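You operate a simulated robot arm through the tools that you are given. There is no shell and no other tool.

Carry out the task below with a simulated robot arm. There is one attempt and no reset: what you move stays moved.

TASK
Latch the sample door, pull-test it to the red mark and tag it PASS or REWORK.
Fine: zero the readout first; PASS if the door stays shut at 20 N or more, REWORK if it gives; the tag stands in the yellow holder; the door ends shut; touch nothing else on the fixture.

The check looks at the end state, three seconds after you hand in, the way a careful person would. Anything else that was tipped, shoved, dropped, spilled or broken makes it a failure.

THE ROBOT
A 6-joint arm with a two-finger parallel gripper, fixed in place. Base frame: the origin is at the foot of the arm, x ahead of it, y to its left, z up. Lengths are in mm, angles in degrees, forces in N, time in s.
With the tool pointing down near the work surface it reaches from about 200 to 660 mm from the base axis. Its first joint turns from -66.0 to 66.0 degrees. Payload 2.9 kg.
The tool frame sits at the grasp point between the pads (the TCP): z along the fingers, y along the line on which they close. The tips reach 30 mm beyond it. The gripper opens to 110 mm. The fingers are 20 mm wide and 10 mm thick; the gripper's body (48 by 112 mm) begins 55 mm behind the TCP.
Orientation is that of the tool frame in the base frame, as [roll, pitch, yaw] about the fixed x, y, z axes, in that order (R = Rz(yaw) Ry(pitch) Rx(roll)). With the fingers straight down and closing along the base's y, the tool's x points along the base's -x, its y along +y and its z along -z.

THE INTERFACE
- The arm moves only by the tool send_rows. Its argument "deltas" is a list of rows, each a list of 2 entries, a list of its own where there are three numbers: the shift along the base's x, y, z in units of 25 mm (1.0 is 25 mm), then the turn, a rotation vector about the base's x, y, z in units of 8 degrees (1.0 is 8 degrees). In form: [[[tx, ty, tz], [wx, wy, wz]], ...]. A call has 1 to 20 rows; each row shifts and turns the commanded pose from where the row before left it. "claw" is the closure, from 0 (fully open) to 1 (shut), set as the call begins (left out, the last holds). A call with a number of a shift or a turn outside -1 to 1 is refused whole. Each row takes 0.2 s and may step no farther than 50 mm and 8.6 degrees from the row before; otherwise, or with a gripper value out of range, the whole call is refused. A pose out of reach is approached as far as the arm can. The call stops where the force on the tool passes 90 N (or 10 N more than at its start, if that is more) or the arm is blocked; 0.2 s more then pass. Each finger travels about 108 mm/s and halts on what it meets, pressing with about 36 N; the grip force reading is that of the motor and also rises with nothing between the fingers. The clock runs only during rows and for 0.2 s after the last one: add rows that do not move to give the fingers time. It gives the time, the measured TCP pose, the force on the tool (base axes), the opening and the grip force at its end, in the units of the frame above (readings bear some noise), with the torque about the TCP (base axes, N m) and any sound that the robot's microphone picked up, and new pictures: "pictures" is both (left out), scene, wrist or none.
- Cameras (640 x 400 px; columns grow to the right, rows downward): "scene" is fixed at [98.1, 460.5, 1380.4]; the picture's right is [-0.45, -0.89, 0.00], its down [-0.53, 0.27, -0.80] and it looks along [0.71, -0.36, -0.60] (base axes); focal length 232 px, centre (320, 200). "wrist" rides on the gripper at [72, 17, -103] in the tool frame; the picture's right is [-0.23, 0.97, 0.00], its down [-0.76, -0.18, -0.62] and it looks along [-0.61, -0.14, 0.78] (tool axes); focal length 222 px, centre (320, 200). There is no depth. A picture from a camera that has moved, and an enlarged one, comes with that camera's place and axes in the base frame and with its lens.
- enlarge(camera, box): a new picture of the part [left, top, right, bottom] of that camera's present view, enlarged. No time passes.
- close_job(): hands the job in; it is judged then, once.

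Places have to be worked out from the pictures, the camera data and where the tool is seen. Open the gripper and draw the arm clear of the work before you hand the job in, unless the task says otherwise.

The tools are called after "Emit:" by a JSON object that holds its "name" and its "arguments". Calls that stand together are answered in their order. send_rows: Moves the arm, as the interface text tells. Its arguments: {"type":"object","properties":{"deltas":{"type":"array","items":{"type":"array"}},"claw":{"type":"number"},"pictures":{"type":"string","enum":["both","scene","wrist","none"]}},"required":["deltas"]} The other tools are called the same way: enlarge (camera, box) takes an enlarged picture of a part of a camera's view; close_job () hands the job in.

At the start:

```text
clock: 0.0
tcp_pos: [373.6, -103.5, 1251.7]
tcp_rot: [180.0, 0.0, -180.0]
force: [0.0, 0.5, -0.5]
torque: [-0.02, -0.01, 0.03]
finger_gap: 109.9
finger_force: 0.1
```

scene: 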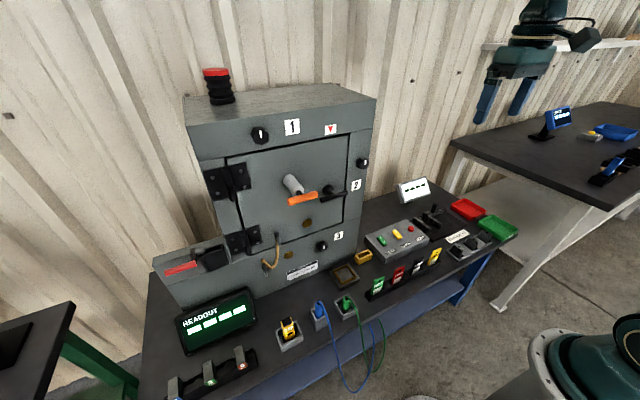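
wrist: 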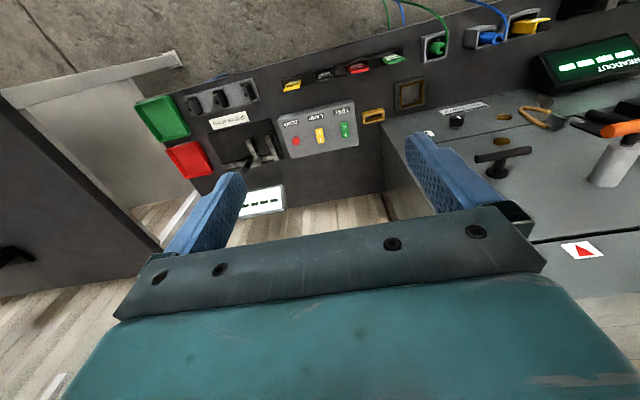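

I start by looking closely at the fixture before moving anything.

Emit:
{"name": "enlarge", "arguments": {"camera": "scene", "box": [180, 100, 390, 231]}}

Emit:
{"name": "enlarge", "arguments": {"camera": "scene", "box": [330, 160, 530, 285]}}

Emit:
{"name": "enlarge", "arguments": {"camera": "scene", "box": [150, 230, 400, 390]}}

Emit:
{"name": "enlarge", "arguments": {"camera": "wrist", "box": [130, 0, 450, 200]}}

Emit:
{"name": "enlarge", "arguments": {"camera": "wrist", "box": [400, 0, 640, 150]}}

```text
3.05 times, centred on (285, 166) of scene
camera zoom: at [98.1, 460.5, 1380.4], right [-0.45, -0.89, 0.0], down [-0.53, 0.27, -0.8], along [0.71, -0.36, -0.6], focal length 706 px, centre (427, 305)
```

zoom: 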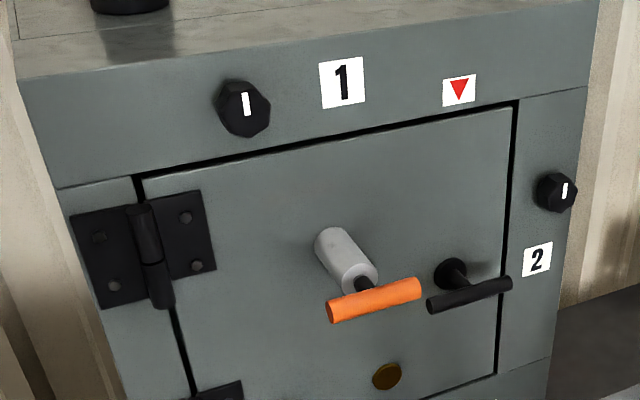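

```text
3.20 times, centred on (430, 222) of scene
camera zoom: at [98.1, 460.5, 1380.4], right [-0.45, -0.89, 0.0], down [-0.53, 0.27, -0.8], along [0.71, -0.36, -0.6], focal length 741 px, centre (-32, 128)
```

zoom: 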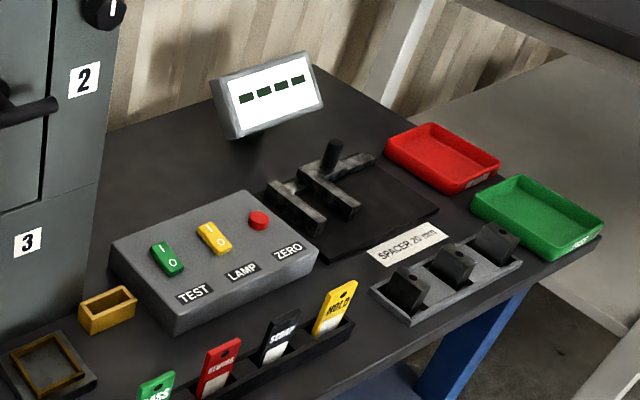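

```text
2.50 times, centred on (275, 310) of scene
camera zoom: at [98.1, 460.5, 1380.4], right [-0.45, -0.89, 0.0], down [-0.53, 0.27, -0.8], along [0.71, -0.36, -0.6], focal length 579 px, centre (432, -75)
```

zoom: 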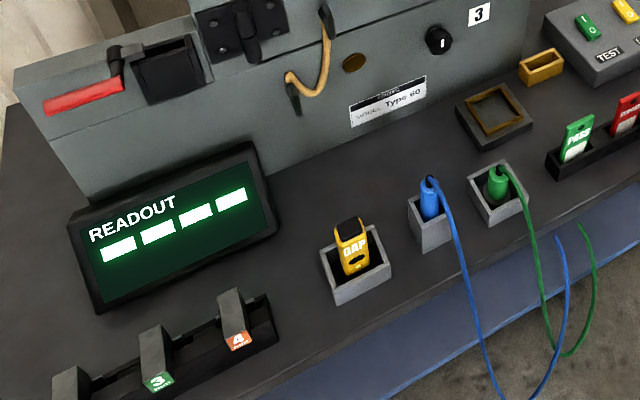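

```text
2.00 times, centred on (290, 100) of wrist
camera zoom: at [300.4, -85.5, 1355.7], right [0.23, 0.97, 0.0], down [0.76, -0.18, 0.62], along [0.61, -0.14, -0.78], focal length 444 px, centre (380, 400)
```

zoom: 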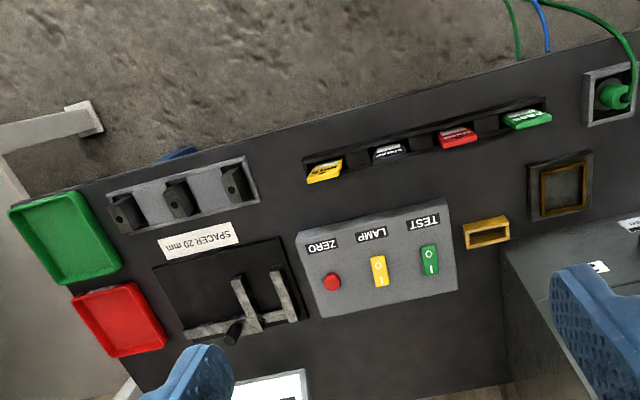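

```text
2.67 times, centred on (520, 75) of wrist
camera zoom: at [300.4, -85.5, 1355.7], right [0.23, 0.97, 0.0], down [0.76, -0.18, 0.62], along [0.61, -0.14, -0.78], focal length 592 px, centre (-213, 533)
```

zoom: 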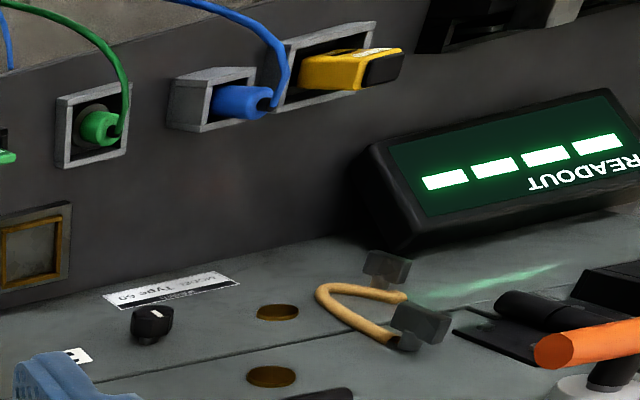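

Next I zoom in tighter on the readouts, the handles and the small parts.

Emit:
{"name": "enlarge", "arguments": {"camera": "scene", "box": [265, 150, 375, 219]}}

Emit:
{"name": "enlarge", "arguments": {"camera": "scene", "box": [155, 235, 285, 316]}}

Emit:
{"name": "enlarge", "arguments": {"camera": "scene", "box": [355, 215, 455, 277]}}

Emit:
{"name": "enlarge", "arguments": {"camera": "scene", "box": [390, 165, 450, 203]}}

Emit:
{"name": "enlarge", "arguments": {"camera": "scene", "box": [190, 60, 340, 154]}}

Emit:
{"name": "enlarge", "arguments": {"camera": "wrist", "box": [480, 80, 640, 180]}}

Emit:
{"name": "enlarge", "arguments": {"camera": "scene", "box": [520, 90, 640, 165]}}

```text
5.80 times, centred on (320, 184) of scene
camera zoom: at [98.1, 460.5, 1380.4], right [-0.45, -0.89, 0.0], down [-0.53, 0.27, -0.8], along [0.71, -0.36, -0.6], focal length 1342 px, centre (320, 290)
```

zoom: 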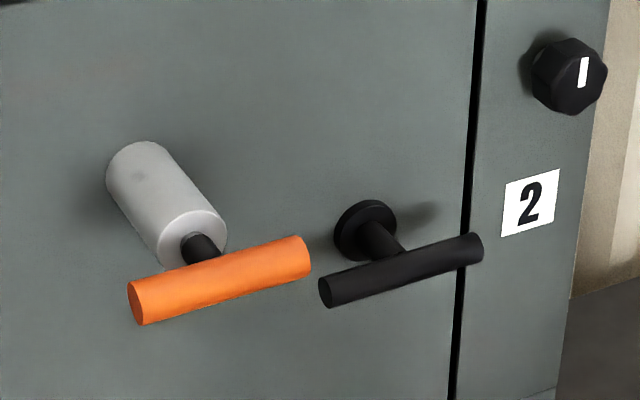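

```text
4.92 times, centred on (220, 276) of scene
camera zoom: at [98.1, 460.5, 1380.4], right [-0.45, -0.89, 0.0], down [-0.53, 0.27, -0.8], along [0.71, -0.36, -0.6], focal length 1140 px, centre (812, -172)
```

zoom: 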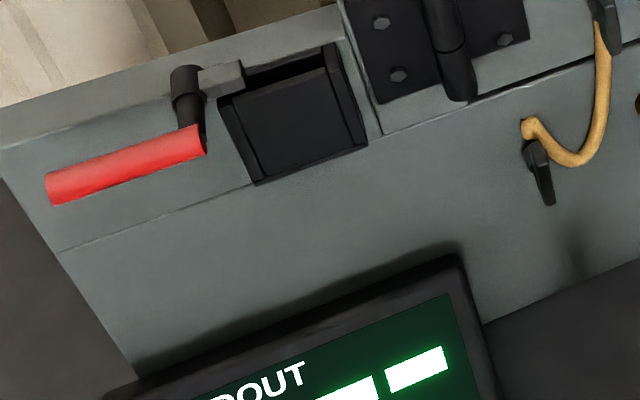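

```text
6.40 times, centred on (405, 246) of scene
camera zoom: at [98.1, 460.5, 1380.4], right [-0.45, -0.89, 0.0], down [-0.53, 0.27, -0.8], along [0.71, -0.36, -0.6], focal length 1482 px, centre (-224, -94)
```

zoom: 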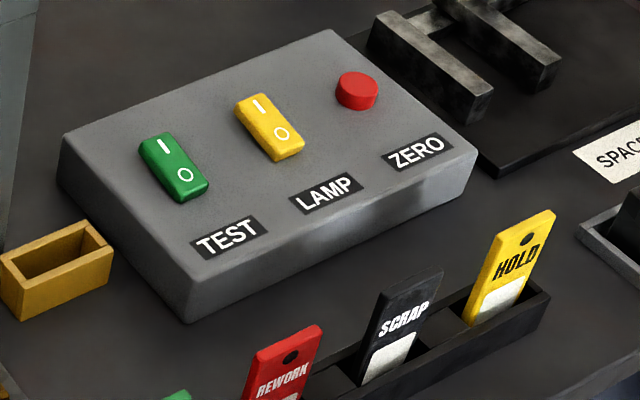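

```text
10.53 times, centred on (420, 184) of scene
camera zoom: at [98.1, 460.5, 1380.4], right [-0.45, -0.89, 0.0], down [-0.53, 0.27, -0.8], along [0.71, -0.36, -0.6], focal length 2437 px, centre (-733, 368)
```

zoom: 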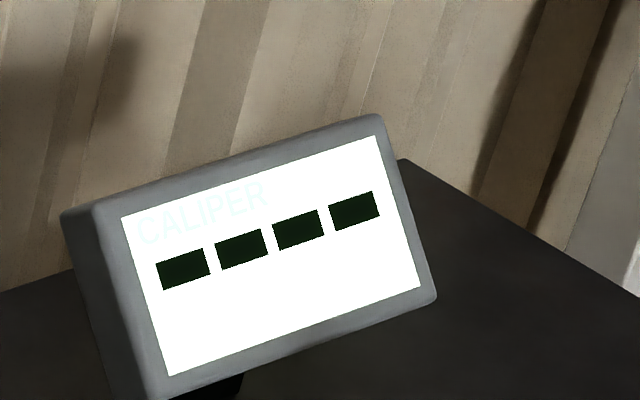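

```text
4.26 times, centred on (265, 107) of scene
camera zoom: at [98.1, 460.5, 1380.4], right [-0.45, -0.89, 0.0], down [-0.53, 0.27, -0.8], along [0.71, -0.36, -0.6], focal length 985 px, centre (554, 596)
```

zoom: 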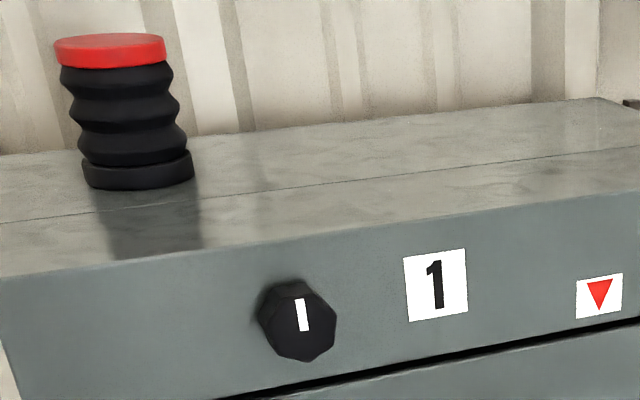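

```text
4.00 times, centred on (560, 130) of wrist
camera zoom: at [300.4, -85.5, 1355.7], right [0.23, 0.97, 0.0], down [0.76, -0.18, 0.62], along [0.61, -0.14, -0.78], focal length 888 px, centre (-640, 480)
```

zoom: 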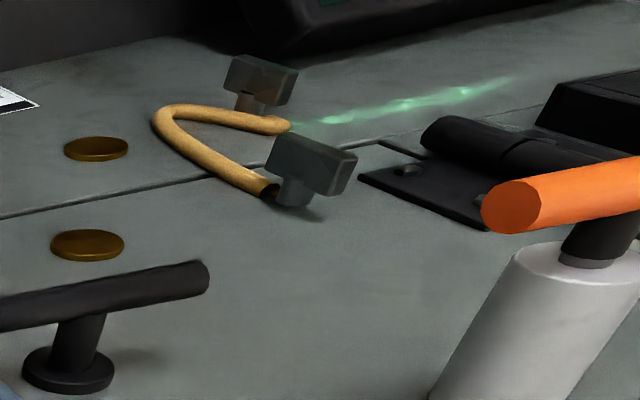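

```text
5.33 times, centred on (580, 128) of scene
camera zoom: at [98.1, 460.5, 1380.4], right [-0.45, -0.89, 0.0], down [-0.53, 0.27, -0.8], along [0.71, -0.36, -0.6], focal length 1235 px, centre (-1067, 587)
```

zoom: 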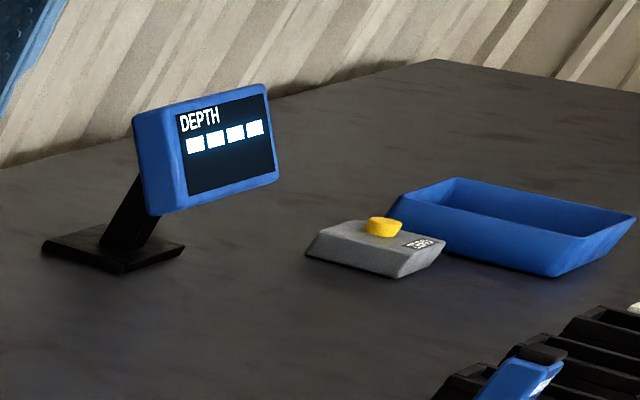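

I triangulated from both views. The door face is at x≈590. The black T-latch bar lies along y at about (548, 185, 1000), and the orange pull bar is at about (501, 301, 1062). I'll tilt the tool and bring the wrist camera in front of the door, staying well clear, to look at it straight on.

Emit:
{"name": "send_rows", "arguments": {"deltas": [[[-0.3, 0.8, -0.2], [0, -1, 0]], [[-0.3, 0.8, -0.2], [0, -1, 0]], [[-0.3, 0.8, -0.2], [0, -1, 0]], [[-0.3, 0.8, -0.2], [0, -1, 0]], [[-0.3, 0.8, -0.2], [0, -1, 0]], [[-0.3, 0.8, -0.2], [0, -1, 0]], [[-0.3, 0.8, -0.2], [0, 0, 0]], [[-0.3, 0.8, -0.2], [0, 0, 0]], [[-0.3, 0.8, -0.2], [0, 0, 0]], [[-0.3, 0.8, -0.2], [0, 0, 0]], [[0, 0, 0], [0, 0, 0]]]}}

```text
clock: 2.4
tcp_pos: [298.0, 96.6, 1201.7]
tcp_rot: [-180.0, 48.0, 179.9]
force: [0.2, 0.7, 0.4]
torque: [-0.03, -0.01, 0.02]
finger_gap: 110.1
finger_force: 0.1
camera wrist: at [173.1, 113.9, 1217.0], right [0.15, 0.97, 0.17], down [0.05, -0.18, 0.98], along [0.99, -0.14, -0.07], focal length 222 px, centre (320, 200)
```

scene: 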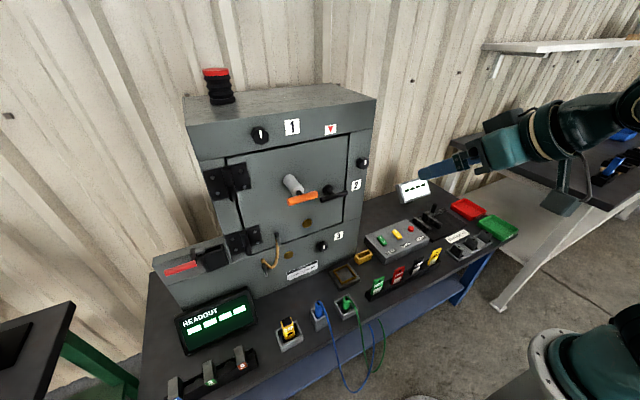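
wrist: 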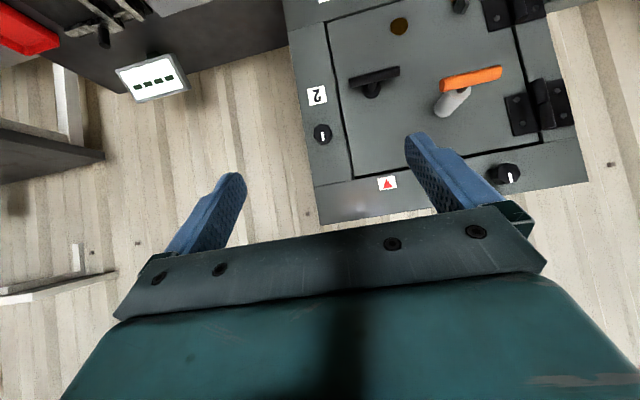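

Emit:
{"name": "enlarge", "arguments": {"camera": "wrist", "box": [280, 0, 600, 200]}}

Emit:
{"name": "enlarge", "arguments": {"camera": "wrist", "box": [340, 50, 520, 162]}}

```text
2.00 times, centred on (440, 100) of wrist
camera zoom: at [173.1, 113.9, 1217.0], right [0.15, 0.97, 0.17], down [0.05, -0.18, 0.98], along [0.99, -0.14, -0.07], focal length 444 px, centre (80, 400)
```

zoom: 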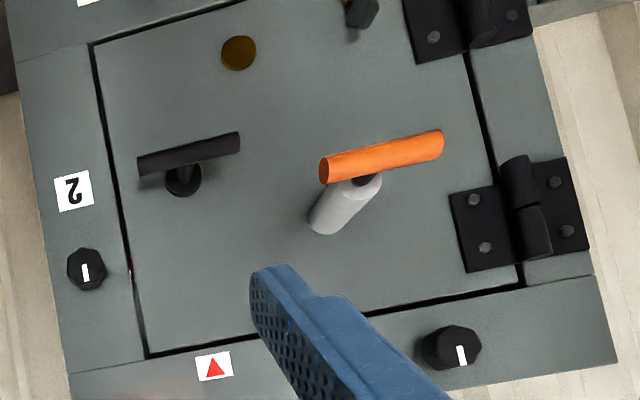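

```text
3.56 times, centred on (430, 106) of wrist
camera zoom: at [173.1, 113.9, 1217.0], right [0.15, 0.97, 0.17], down [0.05, -0.18, 0.98], along [0.99, -0.14, -0.07], focal length 790 px, centre (-71, 534)
```

zoom: 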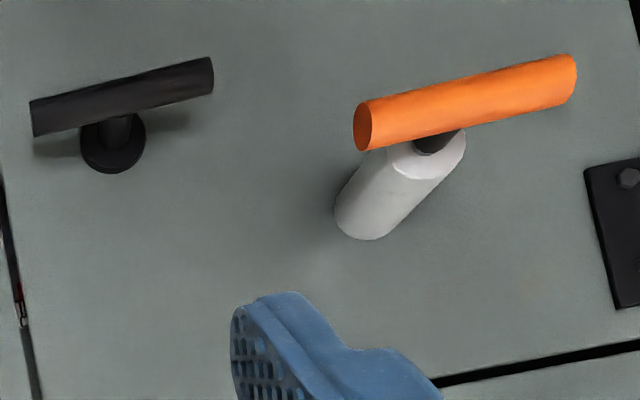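

I noticed a small red spot in the door gap beside knob 2. I'll bring the camera closer to that edge, with the fingers staying short of the latch bar, to see what the red mark is.

Emit:
{"name": "send_rows", "arguments": {"deltas": [[[0.8, -0.05, -0.5], [0, 0, 0]], [[0.8, -0.05, -0.5], [0, 0, 0]], [[0.8, -0.05, -0.5], [0, 0, 0]], [[0.8, -0.05, -0.5], [0, 0, 0]], [[0.8, -0.05, -0.5], [0, 0, 0]], [[0.8, -0.05, -0.5], [0, 0, 0]], [[0.8, -0.05, -0.5], [0, 0, 0]], [[0.8, -0.05, -0.5], [0, 0, 0]], [[0, 0, 0], [0, 0, 0]]]}}

```text
clock: 4.4
tcp_pos: [459.6, 88.3, 1101.9]
tcp_rot: [-180.0, 48.0, -179.9]
force: [0.5, -0.3, 0.1]
torque: [0.03, 0.01, 0.0]
finger_gap: 109.8
finger_force: 0.0
camera wrist: at [333.4, 106.0, 1118.1], right [0.15, 0.97, 0.17], down [0.05, -0.18, 0.98], along [0.99, -0.14, -0.07], focal length 222 px, centre (320, 200)
```

scene: 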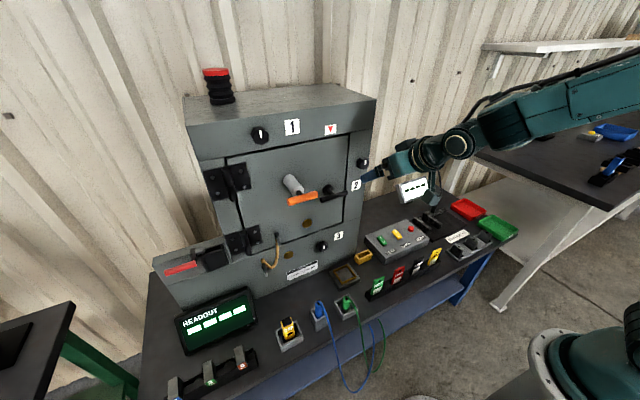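
wrist: 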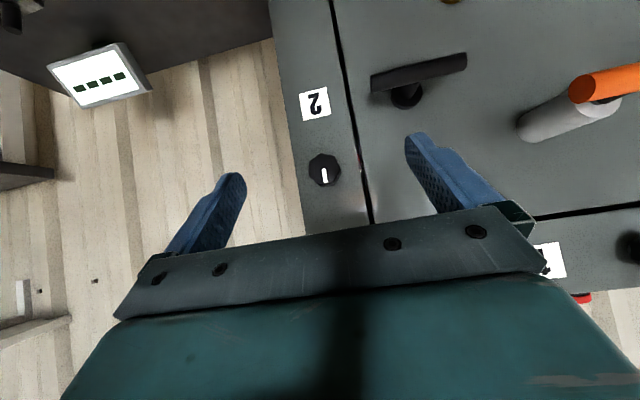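

Emit:
{"name": "enlarge", "arguments": {"camera": "wrist", "box": [290, 80, 450, 220]}}

Emit:
{"name": "enlarge", "arguments": {"camera": "wrist", "box": [500, 40, 640, 160]}}

Emit:
{"name": "enlarge", "arguments": {"camera": "wrist", "box": [340, 140, 400, 220]}}

```text
2.86 times, centred on (370, 150) of wrist
camera zoom: at [333.4, 106.0, 1118.1], right [0.15, 0.97, 0.17], down [0.05, -0.18, 0.98], along [0.99, -0.14, -0.07], focal length 635 px, centre (177, 343)
```

zoom: 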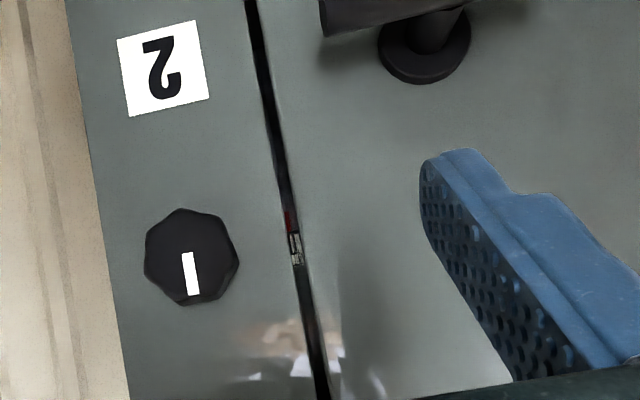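

```text
3.33 times, centred on (570, 100) of wrist
camera zoom: at [333.4, 106.0, 1118.1], right [0.15, 0.97, 0.17], down [0.05, -0.18, 0.98], along [0.99, -0.14, -0.07], focal length 740 px, centre (-513, 533)
```

zoom: 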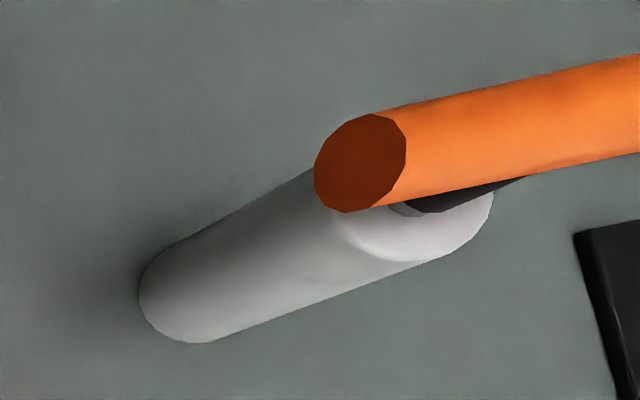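

```text
5.00 times, centred on (370, 180) of wrist
camera zoom: at [333.4, 106.0, 1118.1], right [0.15, 0.97, 0.17], down [0.05, -0.18, 0.98], along [0.99, -0.14, -0.07], focal length 1111 px, centre (70, 300)
```

zoom: 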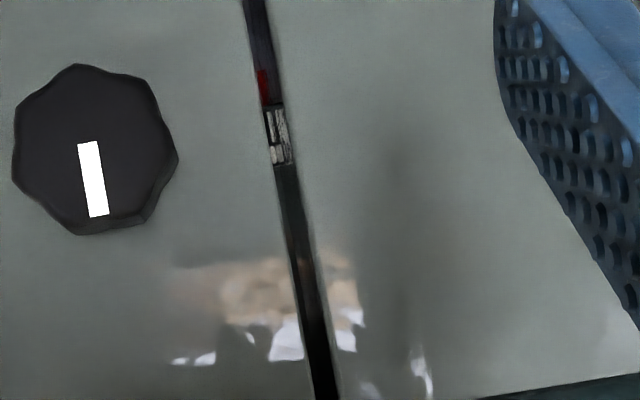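

The orange bar is a T on a smooth grey cylinder, and the red speck in the gap looks like only a reflection. Next I back off and bring the tool to vertical above the control box, to look closely at ZERO, the tags and the yellow holder.

Emit:
{"name": "send_rows", "arguments": {"deltas": [[[-1, -0.3, 0], [0, 0, 0]], [[-1, -0.3, 0], [0, 0, 0]], [[-1, -0.3, 0], [0, 0, 0]], [[-1, -0.3, 0], [0, 0, 0]], [[0.28, -1, -1], [0, 1, 0]], [[0.28, -1, -1], [0, 1, 0]], [[0.28, -1, -1], [0, 1, 0]], [[0.28, -1, -1], [0, 1, 0]], [[0.28, -1, -1], [0, 1, 0]], [[0.28, -1, -1], [0, 1, 0]], [[0.28, -1, -1], [0, 0, 0]], [[0.28, -1, -1], [0, 0, 0]], [[0.28, -1, -1], [0, 0, 0]], [[0.28, -1, -1], [0, 0, 0]], [[0, 0, 0], [0, 0, 0]]]}}

```text
clock: 7.6
tcp_pos: [429.1, -191.7, 850.9]
tcp_rot: [-179.9, 0.0, -179.9]
force: [-0.4, -0.4, 0.4]
torque: [0.03, -0.02, 0.0]
finger_gap: 110.0
finger_force: 0.0
camera wrist: at [356.7, -174.4, 954.5], right [0.23, 0.97, 0.0], down [0.76, -0.18, 0.62], along [0.61, -0.14, -0.78], focal length 222 px, centre (320, 200)
```

scene: 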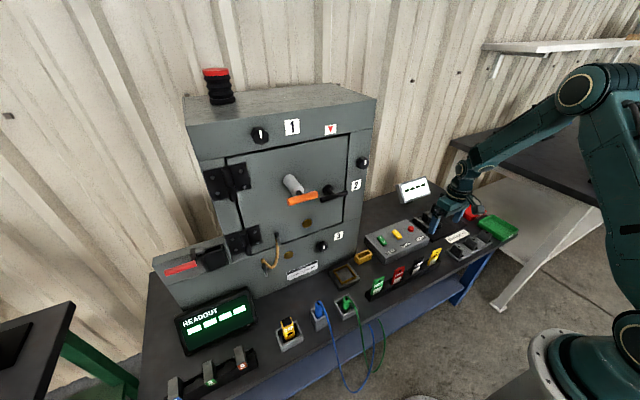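
wrist: 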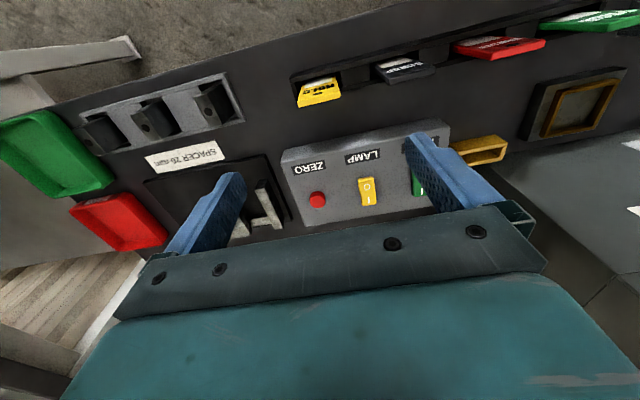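

Emit:
{"name": "enlarge", "arguments": {"camera": "wrist", "box": [260, 100, 480, 238]}}

Emit:
{"name": "enlarge", "arguments": {"camera": "wrist", "box": [280, 0, 640, 200]}}

Emit:
{"name": "enlarge", "arguments": {"camera": "scene", "box": [355, 230, 455, 310]}}

```text
2.90 times, centred on (370, 169) of wrist
camera zoom: at [356.7, -174.4, 954.5], right [0.23, 0.97, 0.0], down [0.76, -0.18, 0.62], along [0.61, -0.14, -0.78], focal length 644 px, centre (175, 290)
```

zoom: 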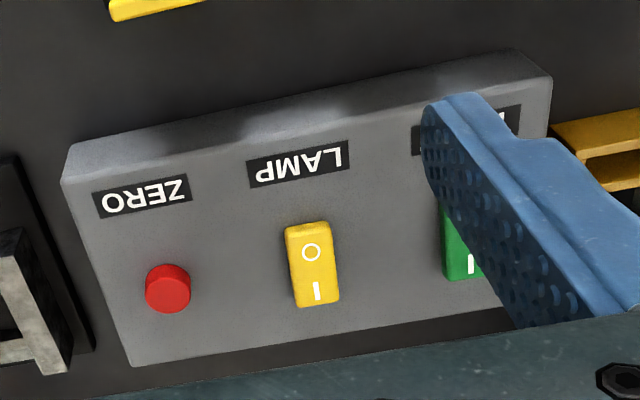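

```text
1.78 times, centred on (460, 100) of wrist
camera zoom: at [356.7, -174.4, 954.5], right [0.23, 0.97, 0.0], down [0.76, -0.18, 0.62], along [0.61, -0.14, -0.78], focal length 395 px, centre (71, 378)
```

zoom: 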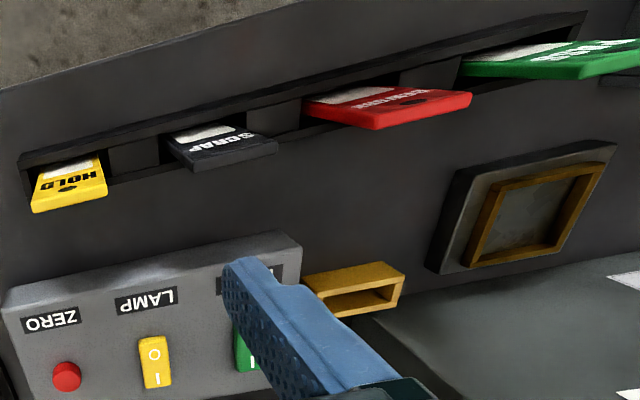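

```text
5.00 times, centred on (405, 270) of scene
camera zoom: at [98.1, 460.5, 1380.4], right [-0.45, -0.89, 0.0], down [-0.53, 0.27, -0.8], along [0.71, -0.36, -0.6], focal length 1157 px, centre (-105, -150)
```

zoom: 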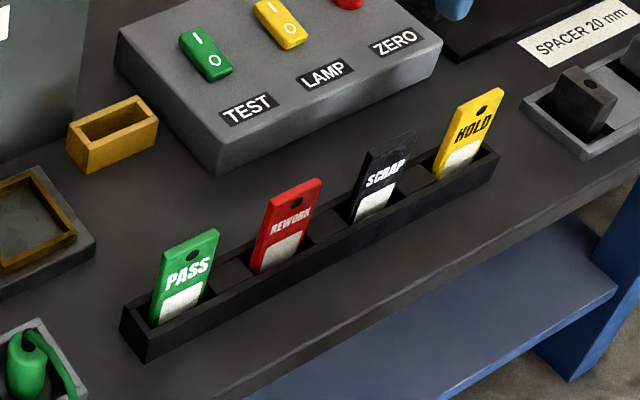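

The control box is aligned with the base axes: ZERO ≈ (577, −229, ~670), LAMP y≈−148, TEST y≈−68. I close the fingers and move to hover about 55 mm above the ZERO button.

Emit:
{"name": "send_rows", "arguments": {"deltas": [[[0, 0, 0], [0, 0, 0]], [[0.8, -0.2, -0.4], [0, 0, 0]], [[0.8, -0.2, -0.4], [0, 0, 0]], [[0.8, -0.2, -0.4], [0, 0, 0]], [[0.8, -0.2, -0.4], [0, 0, 0]], [[0.8, -0.2, -0.4], [0, 0, 0]], [[0.8, -0.2, -0.4], [0, 0, 0]], [[0.8, -0.2, -0.4], [0, 0, 0]], [[0.32, -0.1, -0.4], [0, 0, 0]], [[0, 0, 0], [0, 0, 0]]], "claw": 1}}

```text
clock: 9.8
tcp_pos: [577.2, -230.1, 771.7]
tcp_rot: [-180.0, -0.1, 180.0]
force: [0.4, 1.5, -0.3]
torque: [0.02, 0.02, 0.02]
finger_gap: 0.1
finger_force: 36.0
camera wrist: at [504.5, -212.9, 874.8], right [0.23, 0.97, 0.0], down [0.76, -0.18, 0.62], along [0.61, -0.14, -0.78], focal length 222 px, centre (320, 200)
```

scene: 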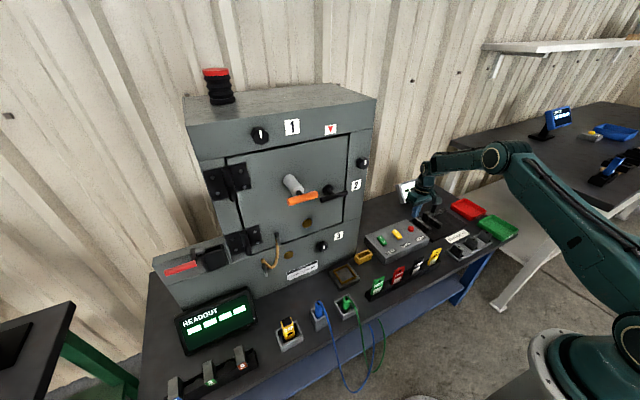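
wrist: 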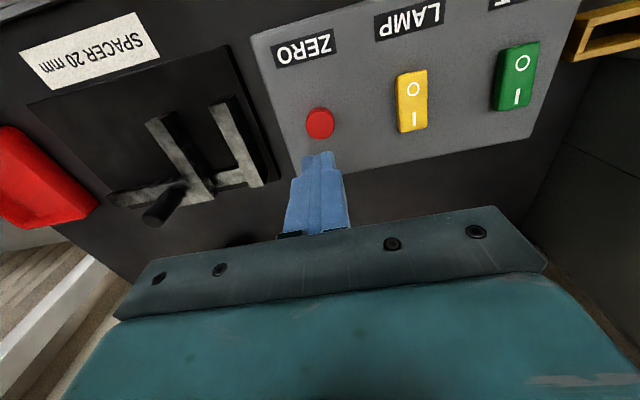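

The ZERO button shows at about (575, −229), right under the tips. I descend to just above it and read the force.

Emit:
{"name": "send_rows", "arguments": {"deltas": [[[-0.04, 0.02, -0.6], [0, 0, 0]], [[-0.04, 0.02, -0.6], [0, 0, 0]], [[0, 0, -0.6], [0, 0, 0]], [[0, 0, -0.5], [0, 0, 0]], [[0, 0, -0.1], [0, 0, 0]], [[0, 0, 0], [0, 0, 0]]]}}

```text
clock: 11.2
tcp_pos: [574.2, -228.4, 712.5]
tcp_rot: [-180.0, -0.1, 179.9]
force: [-0.3, 0.2, 0.0]
torque: [0.0, 0.01, -0.02]
finger_gap: 0.2
finger_force: 36.2
camera wrist: at [501.8, -211.7, 815.1], right [0.23, 0.97, 0.0], down [0.76, -0.18, 0.62], along [0.61, -0.14, -0.78], focal length 222 px, centre (320, 200)
```

scene: 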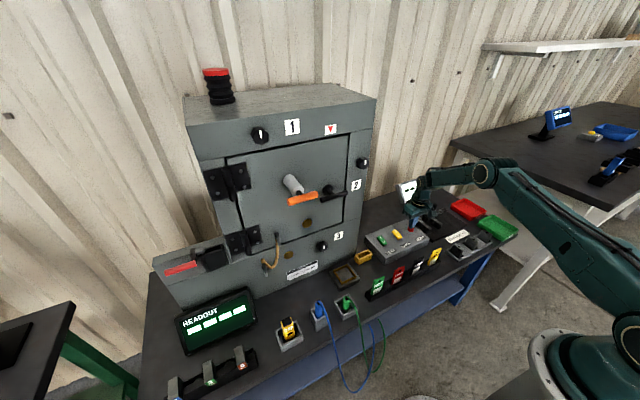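
wrist: 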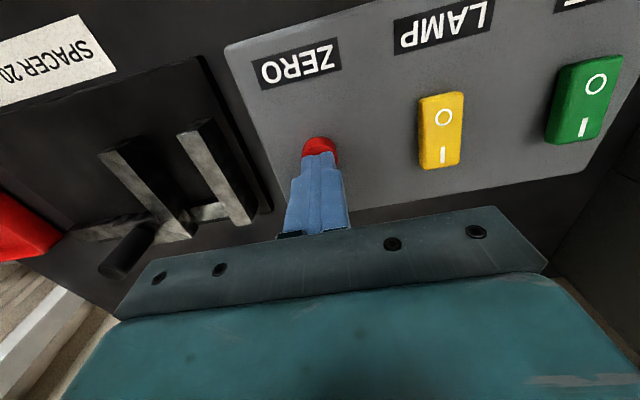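

No contact yet at tip z≈682. I go down in 2 mm steps.

Emit:
{"name": "send_rows", "arguments": {"deltas": [[[0, 0, -0.08], [0, 0, 0]], [[0, 0, -0.08], [0, 0, 0]], [[0, 0, -0.08], [0, 0, 0]]], "pictures": "scene"}}

```text
clock: 12.0
tcp_pos: [574.1, -228.0, 707.1]
tcp_rot: [-180.0, 0.1, 180.0]
force: [-0.2, -1.2, 0.9]
torque: [0.0, 0.04, 0.01]
finger_gap: 0.1
finger_force: 35.9
```

scene: 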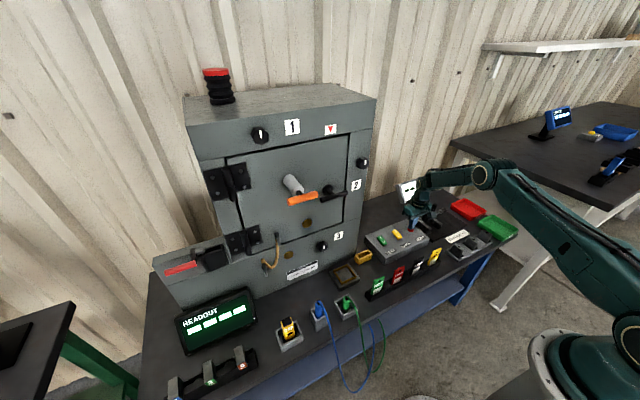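

Emit:
{"name": "send_rows", "arguments": {"deltas": [[[0, 0, -0.08], [0, 0, 0]], [[0, 0, -0.08], [0, 0, 0]]], "pictures": "scene"}}

```text
clock: 12.6
tcp_pos: [575.3, -229.7, 702.8]
tcp_rot: [-180.0, -0.1, -180.0]
force: [-8.7, 2.5, 15.4]
torque: [0.07, 0.26, 0.05]
finger_gap: 0.0
finger_force: 35.5
heard: click
```

scene: 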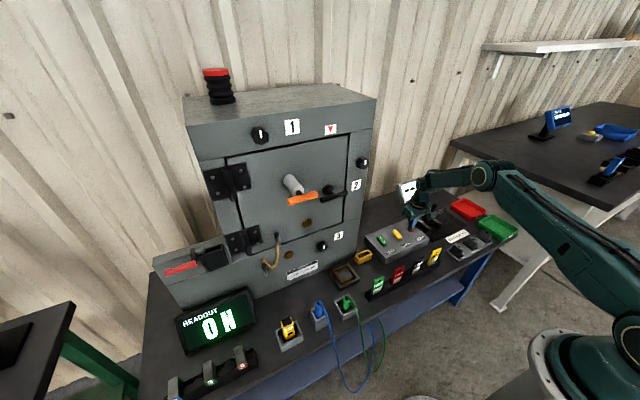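

ZERO clicked and the READOUT now shows 0 N. I lift straight up and check that the reading stays.

Emit:
{"name": "send_rows", "arguments": {"deltas": [[[0, 0, 0.2], [0, 0, 0]], [[0, 0, 0.5], [0, 0, 0]], [[0, 0, 1], [0, 0, 0]], [[0, 0, 1], [0, 0, 0]], [[0, 0, 1], [0, 0, 0]], [[-0.5, 0, 1], [0, 0, 0]], [[-1, 0, 1], [0, 0, 0]], [[-1, 0.5, 1], [0, 0, 0]]]}}

Emit:
{"name": "enlarge", "arguments": {"camera": "scene", "box": [165, 280, 265, 360]}}

Emit:
{"name": "enlarge", "arguments": {"camera": "scene", "box": [180, 100, 390, 231]}}

```text
clock: 14.4
tcp_pos: [510.7, -217.8, 870.9]
tcp_rot: [179.9, -0.1, 180.0]
force: [0.3, -0.2, -0.4]
torque: [-0.01, 0.0, 0.03]
finger_gap: 0.0
finger_force: 36.2
camera wrist: at [438.0, -199.0, 974.6], right [0.23, 0.97, 0.0], down [0.76, -0.18, 0.62], along [0.61, -0.14, -0.78], focal length 222 px, centre (320, 200)
```

scene: 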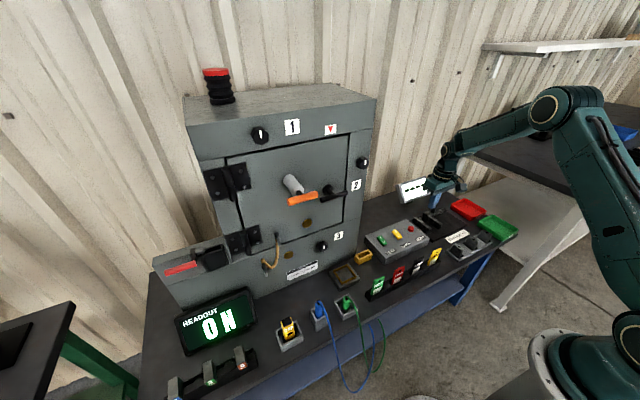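
wrist: 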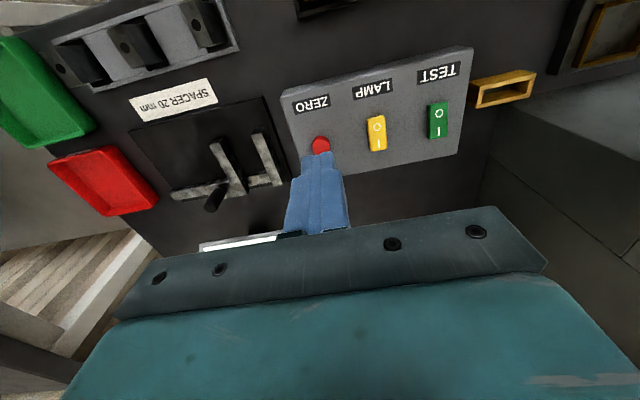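

```text
5.00 times, centred on (215, 320) of scene
camera zoom: at [98.1, 460.5, 1380.4], right [-0.45, -0.89, 0.0], down [-0.53, 0.27, -0.8], along [0.71, -0.36, -0.6], focal length 1157 px, centre (845, -400)
```

zoom: 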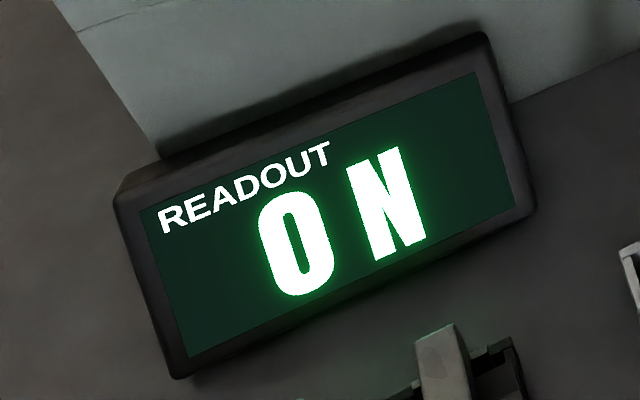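

```text
3.05 times, centred on (285, 166) of scene
camera zoom: at [98.1, 460.5, 1380.4], right [-0.45, -0.89, 0.0], down [-0.53, 0.27, -0.8], along [0.71, -0.36, -0.6], focal length 706 px, centre (427, 305)
```

zoom: 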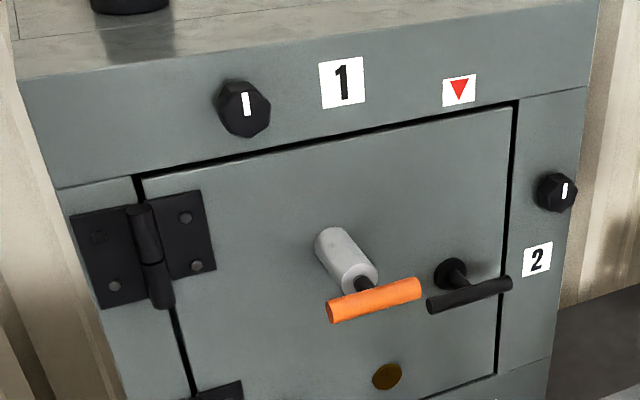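

The readout holds 0 N. From this pose the yellow holder is unobstructed, so I measure it now.

Emit:
{"name": "enlarge", "arguments": {"camera": "wrist", "box": [420, 40, 580, 140]}}

```text
4.00 times, centred on (500, 90) of wrist
camera zoom: at [438.0, -199.0, 974.6], right [0.23, 0.97, 0.0], down [0.76, -0.18, 0.62], along [0.61, -0.14, -0.78], focal length 888 px, centre (-400, 640)
```

zoom: 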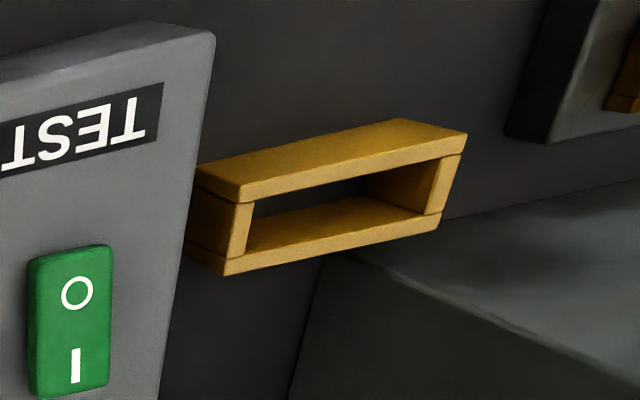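

The holder's opening is roughly at (568, 28, 650), long side along y. Now the latch: bar centre ≈ (548, 187, 1002), horizontal. I back away while turning the tool to point along +x in front of the latch.

Emit:
{"name": "send_rows", "arguments": {"deltas": [[[-0.5, 0.9, 0.5], [0, -0.9375, 0]], [[-0.5, 0.9, 0.5], [0, -0.9375, 0]], [[-0.5, 0.9, 0.5], [0, -0.9375, 0]], [[-0.5, 0.9, 0.5], [0, -0.9375, 0]], [[-0.5, 0.9, 0.5], [0, -0.9375, 0]], [[-0.5, 0.9, 0.5], [0, -0.9375, 0]], [[-0.5, 0.9, 0.5], [0, -0.9375, 0]], [[-0.5, 0.9, 0.5], [0, -0.9375, 0]], [[-0.3, 0.9, 0.3], [0, -0.9375, 0]], [[0, 0.9, 0.3], [0, -0.9375, 0]], [[0, 0.9, 0.3], [0, -0.9375, 0]], [[0, 0.9, 0.3], [0, -0.9375, 0]]], "claw": 0.45}}

```text
clock: 17.0
tcp_pos: [449.0, 35.2, 985.7]
tcp_rot: [-179.5, 82.3, -178.0]
force: [-0.1, 0.6, -0.7]
torque: [0.01, -0.01, 0.01]
finger_gap: 60.4
finger_force: 0.0
out of reach, approached as far as the arm can: row 8, 9, 10, 11
camera wrist: at [336.8, 50.1, 928.2], right [0.0, 0.97, 0.22], down [-0.51, -0.19, 0.84], along [0.86, -0.12, 0.5], focal length 222 px, centre (320, 200)
```

scene: 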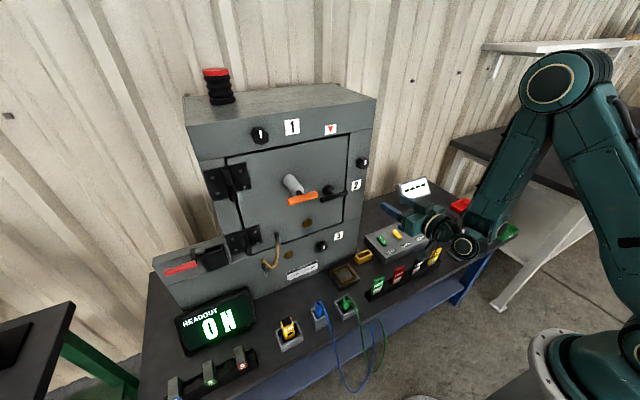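
wrist: 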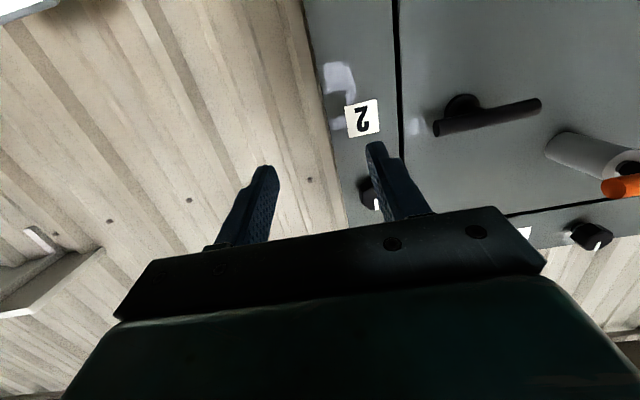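

Part of that was out of reach, because the forward-pointing tool is too close to the base. I move outwards and toward the latch and check where the commanded pose really is.

Emit:
{"name": "send_rows", "arguments": {"deltas": [[[0.4, 1, 0], [0, 0, 0]], [[0.4, 1, 0], [0, 0, 0]], [[0.4, 1, 0], [0, 0, 0]], [[0.4, 1, 0], [0, 0, 0]], [[0, 0, 0], [0, 0, 0]]]}}

```text
clock: 18.2
tcp_pos: [475.2, 129.0, 977.1]
tcp_rot: [-179.9, 82.6, -178.3]
force: [-0.7, 0.0, -0.3]
torque: [-0.01, 0.01, -0.01]
finger_gap: 60.5
finger_force: 0.0
out of reach, approached as far as the arm can: row 4
camera wrist: at [362.6, 142.9, 918.4], right [0.0, 0.97, 0.23], down [-0.51, -0.19, 0.84], along [0.86, -0.12, 0.5], focal length 222 px, centre (320, 200)
```

scene: 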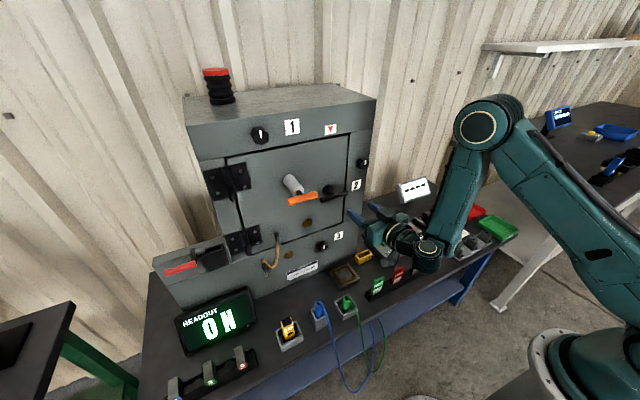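
wrist: 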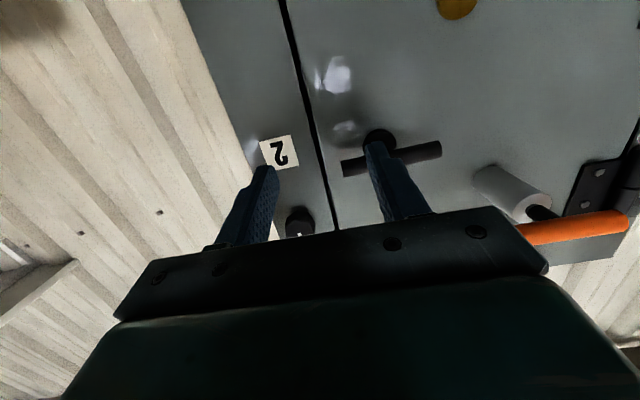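

I'll step further out toward (500, 187, 1002), where the forward-pointing pose should be easier. The tips stay short of the bar, whose front is at x≈540.

Emit:
{"name": "send_rows", "arguments": {"deltas": [[[0.3, 0.5, 0.3], [0, 0, 0]], [[0.3, 0.5, 0.3], [0, 0, 0]], [[0.2, 0.5, 0.3], [0, 0, 0]], [[0.2, 0.5, 0.1], [0, 0, 0]], [[0, 0, 0], [0, 0, 0]]], "pictures": "scene"}}

```text
clock: 19.4
tcp_pos: [463.1, 151.0, 972.0]
tcp_rot: [179.8, 82.5, -178.4]
force: [-0.7, 0.3, 0.0]
torque: [0.05, -0.01, -0.01]
finger_gap: 60.7
finger_force: 0.0
out of reach, approached as far as the arm can: row 1, 2, 3, 4
```

scene: 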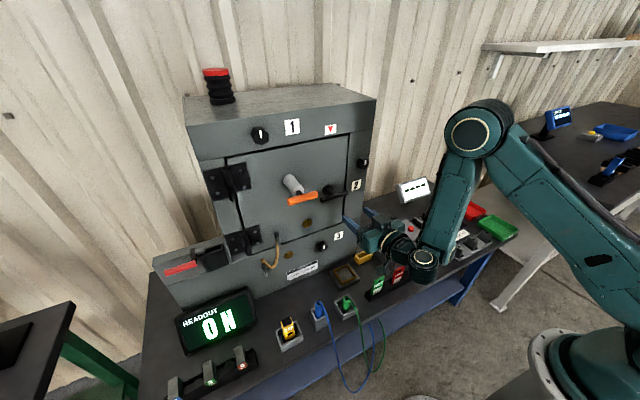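

The arm is pressed against some limit in this pose. I ease the pitch back by 24° to return to a reachable pose and learn where the commanded frame is.

Emit:
{"name": "send_rows", "arguments": {"deltas": [[[0, 0, 0], [0, 1, 0]], [[0, 0, 0], [0, 1, 0]], [[0, 0, 0], [0, 1, 0]], [[0, 0, 0], [0, 0, 0]]], "pictures": "scene"}}

```text
clock: 20.4
tcp_pos: [398.9, 97.1, 854.7]
tcp_rot: [178.4, 59.6, -179.6]
force: [0.8, 0.0, -0.3]
torque: [0.02, -0.01, -0.04]
finger_gap: 60.7
finger_force: 0.1
out of reach, approached as far as the arm can: row 1, 2, 3
```

scene: 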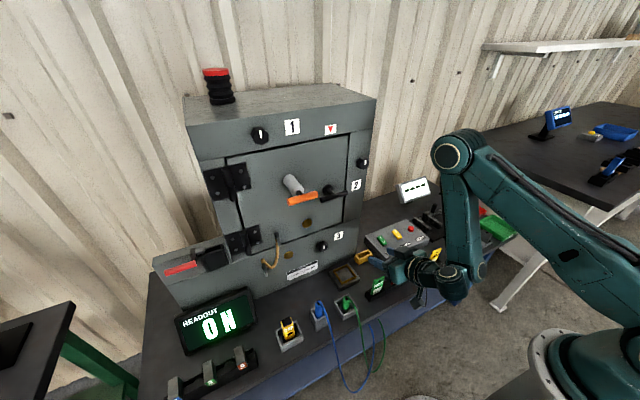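

The arm is folded too tightly there: the wrist is too close to the base for a horizontal tool at this height. I raise the arm and move it outward to get back to a comfortable shape.

Emit:
{"name": "send_rows", "arguments": {"deltas": [[[0, 0, 1], [0, 0.5, 0]], [[0, 0, 1], [0, 0.5, 0]], [[0, 0, 1], [0, 0.5, 0]], [[0, 0, 0], [0, 0, 0]]], "pictures": "scene"}}

```text
clock: 21.4
tcp_pos: [358.1, 65.3, 776.5]
tcp_rot: [178.5, 47.5, -179.7]
force: [-0.1, -0.6, 0.3]
torque: [0.0, 0.03, -0.01]
finger_gap: 60.7
finger_force: 0.2
out of reach, approached as far as the arm can: row 1, 2, 3
```

scene: 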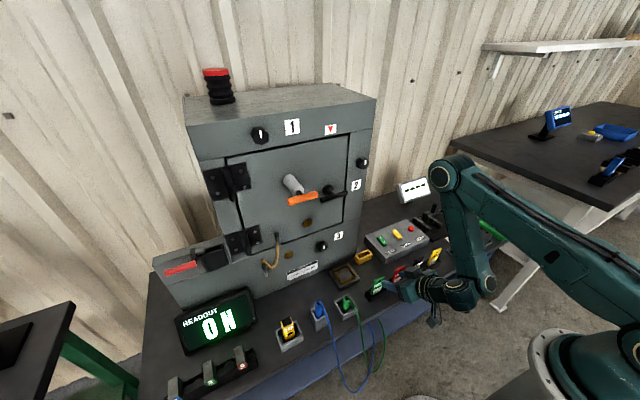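

Commanding up sent it down, so the solver seems stuck. I send a single zero row to see whether the arm is still drifting toward some stale command.

Emit:
{"name": "send_rows", "arguments": {"deltas": [[[0, 0, 0], [0, 0, 0]]], "pictures": "none"}}

```text
clock: 21.8
tcp_pos: [359.0, 66.6, 776.9]
tcp_rot: [178.5, 47.4, -179.6]
force: [-0.6, 0.1, -0.8]
torque: [0.0, 0.04, 0.0]
finger_gap: 60.3
finger_force: 0.2
```

Row 0 was accepted this time, so each call starts from the actual pose. I try one single step upward.

Emit:
{"name": "send_rows", "arguments": {"deltas": [[[0, 0, 0.6], [0, 0, 0]]], "pictures": "none"}}

Emit:
{"name": "send_rows", "arguments": {"deltas": [[[0.6, 0, 0], [0, 0, 0]]], "pictures": "none"}}

```text
clock: 22.2
tcp_pos: [354.3, 64.8, 770.5]
tcp_rot: [178.6, 46.5, -179.6]
force: [-0.5, 0.5, -0.8]
torque: [0.01, 0.03, 0.02]
finger_gap: 60.2
finger_force: 0.0
out of reach, approached as far as the arm can: row 1
```

```text
clock: 22.6
tcp_pos: [357.0, 60.7, 768.0]
tcp_rot: [178.6, 46.5, -179.5]
force: [-0.3, 0.0, -0.5]
torque: [0.0, 0.02, -0.01]
finger_gap: 60.4
finger_force: 0.1
out of reach, approached as far as the arm can: row 1
```

Emit:
{"name": "enlarge", "arguments": {"camera": "scene", "box": [380, 140, 640, 400]}}

Emit:
{"name": "enlarge", "arguments": {"camera": "scene", "box": [380, 250, 520, 340]}}

Emit:
{"name": "enlarge", "arguments": {"camera": "wrist", "box": [0, 0, 640, 400]}}

```text
1.54 times, centred on (510, 270) of scene
camera zoom: at [98.1, 460.5, 1380.4], right [-0.45, -0.89, 0.0], down [-0.53, 0.27, -0.8], along [0.71, -0.36, -0.6], focal length 356 px, centre (28, 92)
```

zoom: 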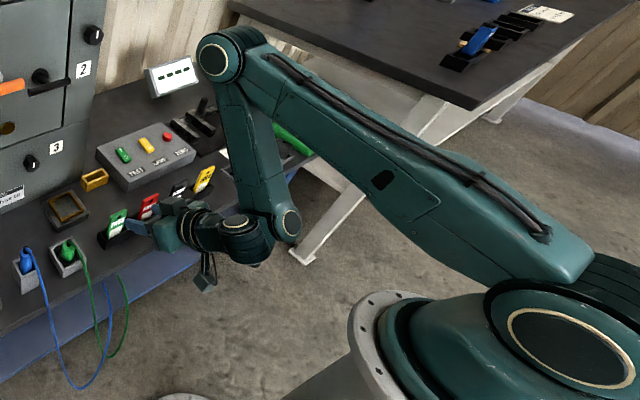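

```text
4.44 times, centred on (450, 295) of scene
camera zoom: at [98.1, 460.5, 1380.4], right [-0.45, -0.89, 0.0], down [-0.53, 0.27, -0.8], along [0.71, -0.36, -0.6], focal length 1029 px, centre (-258, -222)
```

zoom: 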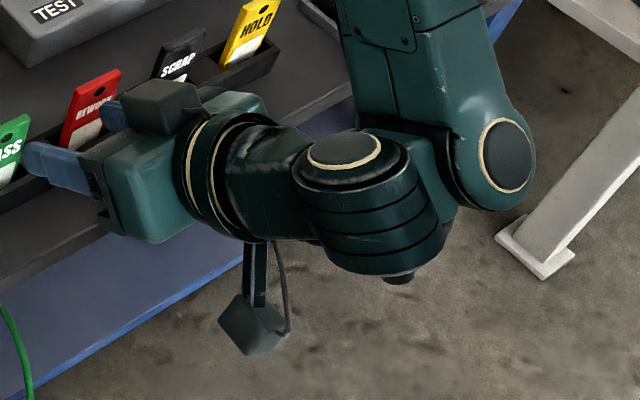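

```text
1.00 times, centred on (320, 200) of wrist (not enlarged: the box is as wide or as high as the picture)
camera zoom: at [229.7, 75.1, 787.0], right [0.13, 0.97, 0.18], down [0.08, -0.19, 0.98], along [0.99, -0.12, -0.1], focal length 222 px, centre (320, 200)
```

zoom: 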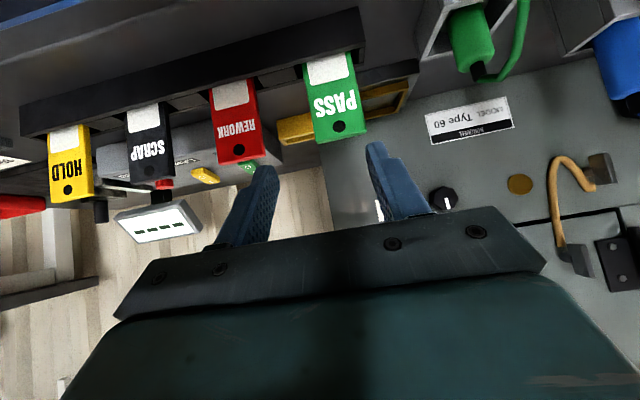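

The arm is UR-type with the elbow folded hard. I probe single small moves (pitch up, yaw, inward) to find which direction frees it.

Emit:
{"name": "send_rows", "arguments": {"deltas": [[[0, 0, 0], [0, -0.5, 0]]], "pictures": "none"}}

Emit:
{"name": "send_rows", "arguments": {"deltas": [[[0, -0.6, 0], [0, 0, 0]]], "pictures": "none"}}

Emit:
{"name": "send_rows", "arguments": {"deltas": [[[0, 0, 0.4], [0, -0.5, 0]]], "pictures": "none"}}

```text
clock: 23.0
tcp_pos: [354.4, 63.4, 767.1]
tcp_rot: [178.8, 48.3, -179.7]
force: [0.7, 0.2, -0.6]
torque: [0.0, 0.02, 0.01]
finger_gap: 60.6
finger_force: 0.1
```

```text
clock: 23.4
tcp_pos: [356.6, 45.6, 767.6]
tcp_rot: [178.7, 50.2, -179.7]
force: [-0.5, -0.4, -0.9]
torque: [-0.01, 0.01, 0.02]
finger_gap: 60.6
finger_force: 0.1
```

```text
clock: 23.8
tcp_pos: [358.1, 45.7, 778.8]
tcp_rot: [178.7, 54.2, -179.6]
force: [0.1, 0.1, 0.0]
torque: [-0.03, -0.01, 0.0]
finger_gap: 60.4
finger_force: 0.1
```

Emit:
{"name": "send_rows", "arguments": {"deltas": [[[0, 0, 0.8], [0, 0, 0]]], "pictures": "none"}}

Emit:
{"name": "send_rows", "arguments": {"deltas": [[[0.8, 0, 0], [0, 0, 0]]], "pictures": "none"}}

Emit:
{"name": "send_rows", "arguments": {"deltas": [[[0, -0.8, 0.4], [0, 0, 0]]], "pictures": "scene"}}

```text
clock: 24.2
tcp_pos: [366.4, 45.5, 789.9]
tcp_rot: [178.7, 54.4, -179.7]
force: [-0.7, 0.8, -0.1]
torque: [-0.01, 0.01, 0.01]
finger_gap: 60.3
finger_force: 0.1
out of reach, approached as far as the arm can: row 1
```

```text
clock: 24.6
tcp_pos: [386.9, 47.8, 790.7]
tcp_rot: [178.9, 54.3, -179.5]
force: [0.0, -0.7, 0.5]
torque: [-0.01, 0.04, -0.01]
finger_gap: 60.7
finger_force: 0.0
```

```text
clock: 25.0
tcp_pos: [386.7, 26.9, 800.3]
tcp_rot: [178.8, 54.2, -179.6]
force: [-0.4, -0.3, 0.4]
torque: [0.0, 0.02, 0.0]
finger_gap: 60.3
finger_force: 0.1
```

scene: 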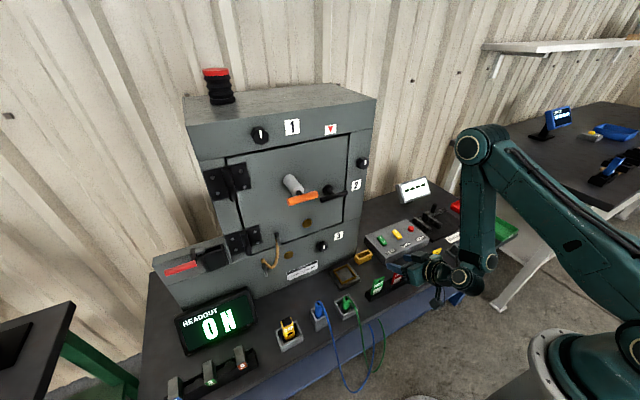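

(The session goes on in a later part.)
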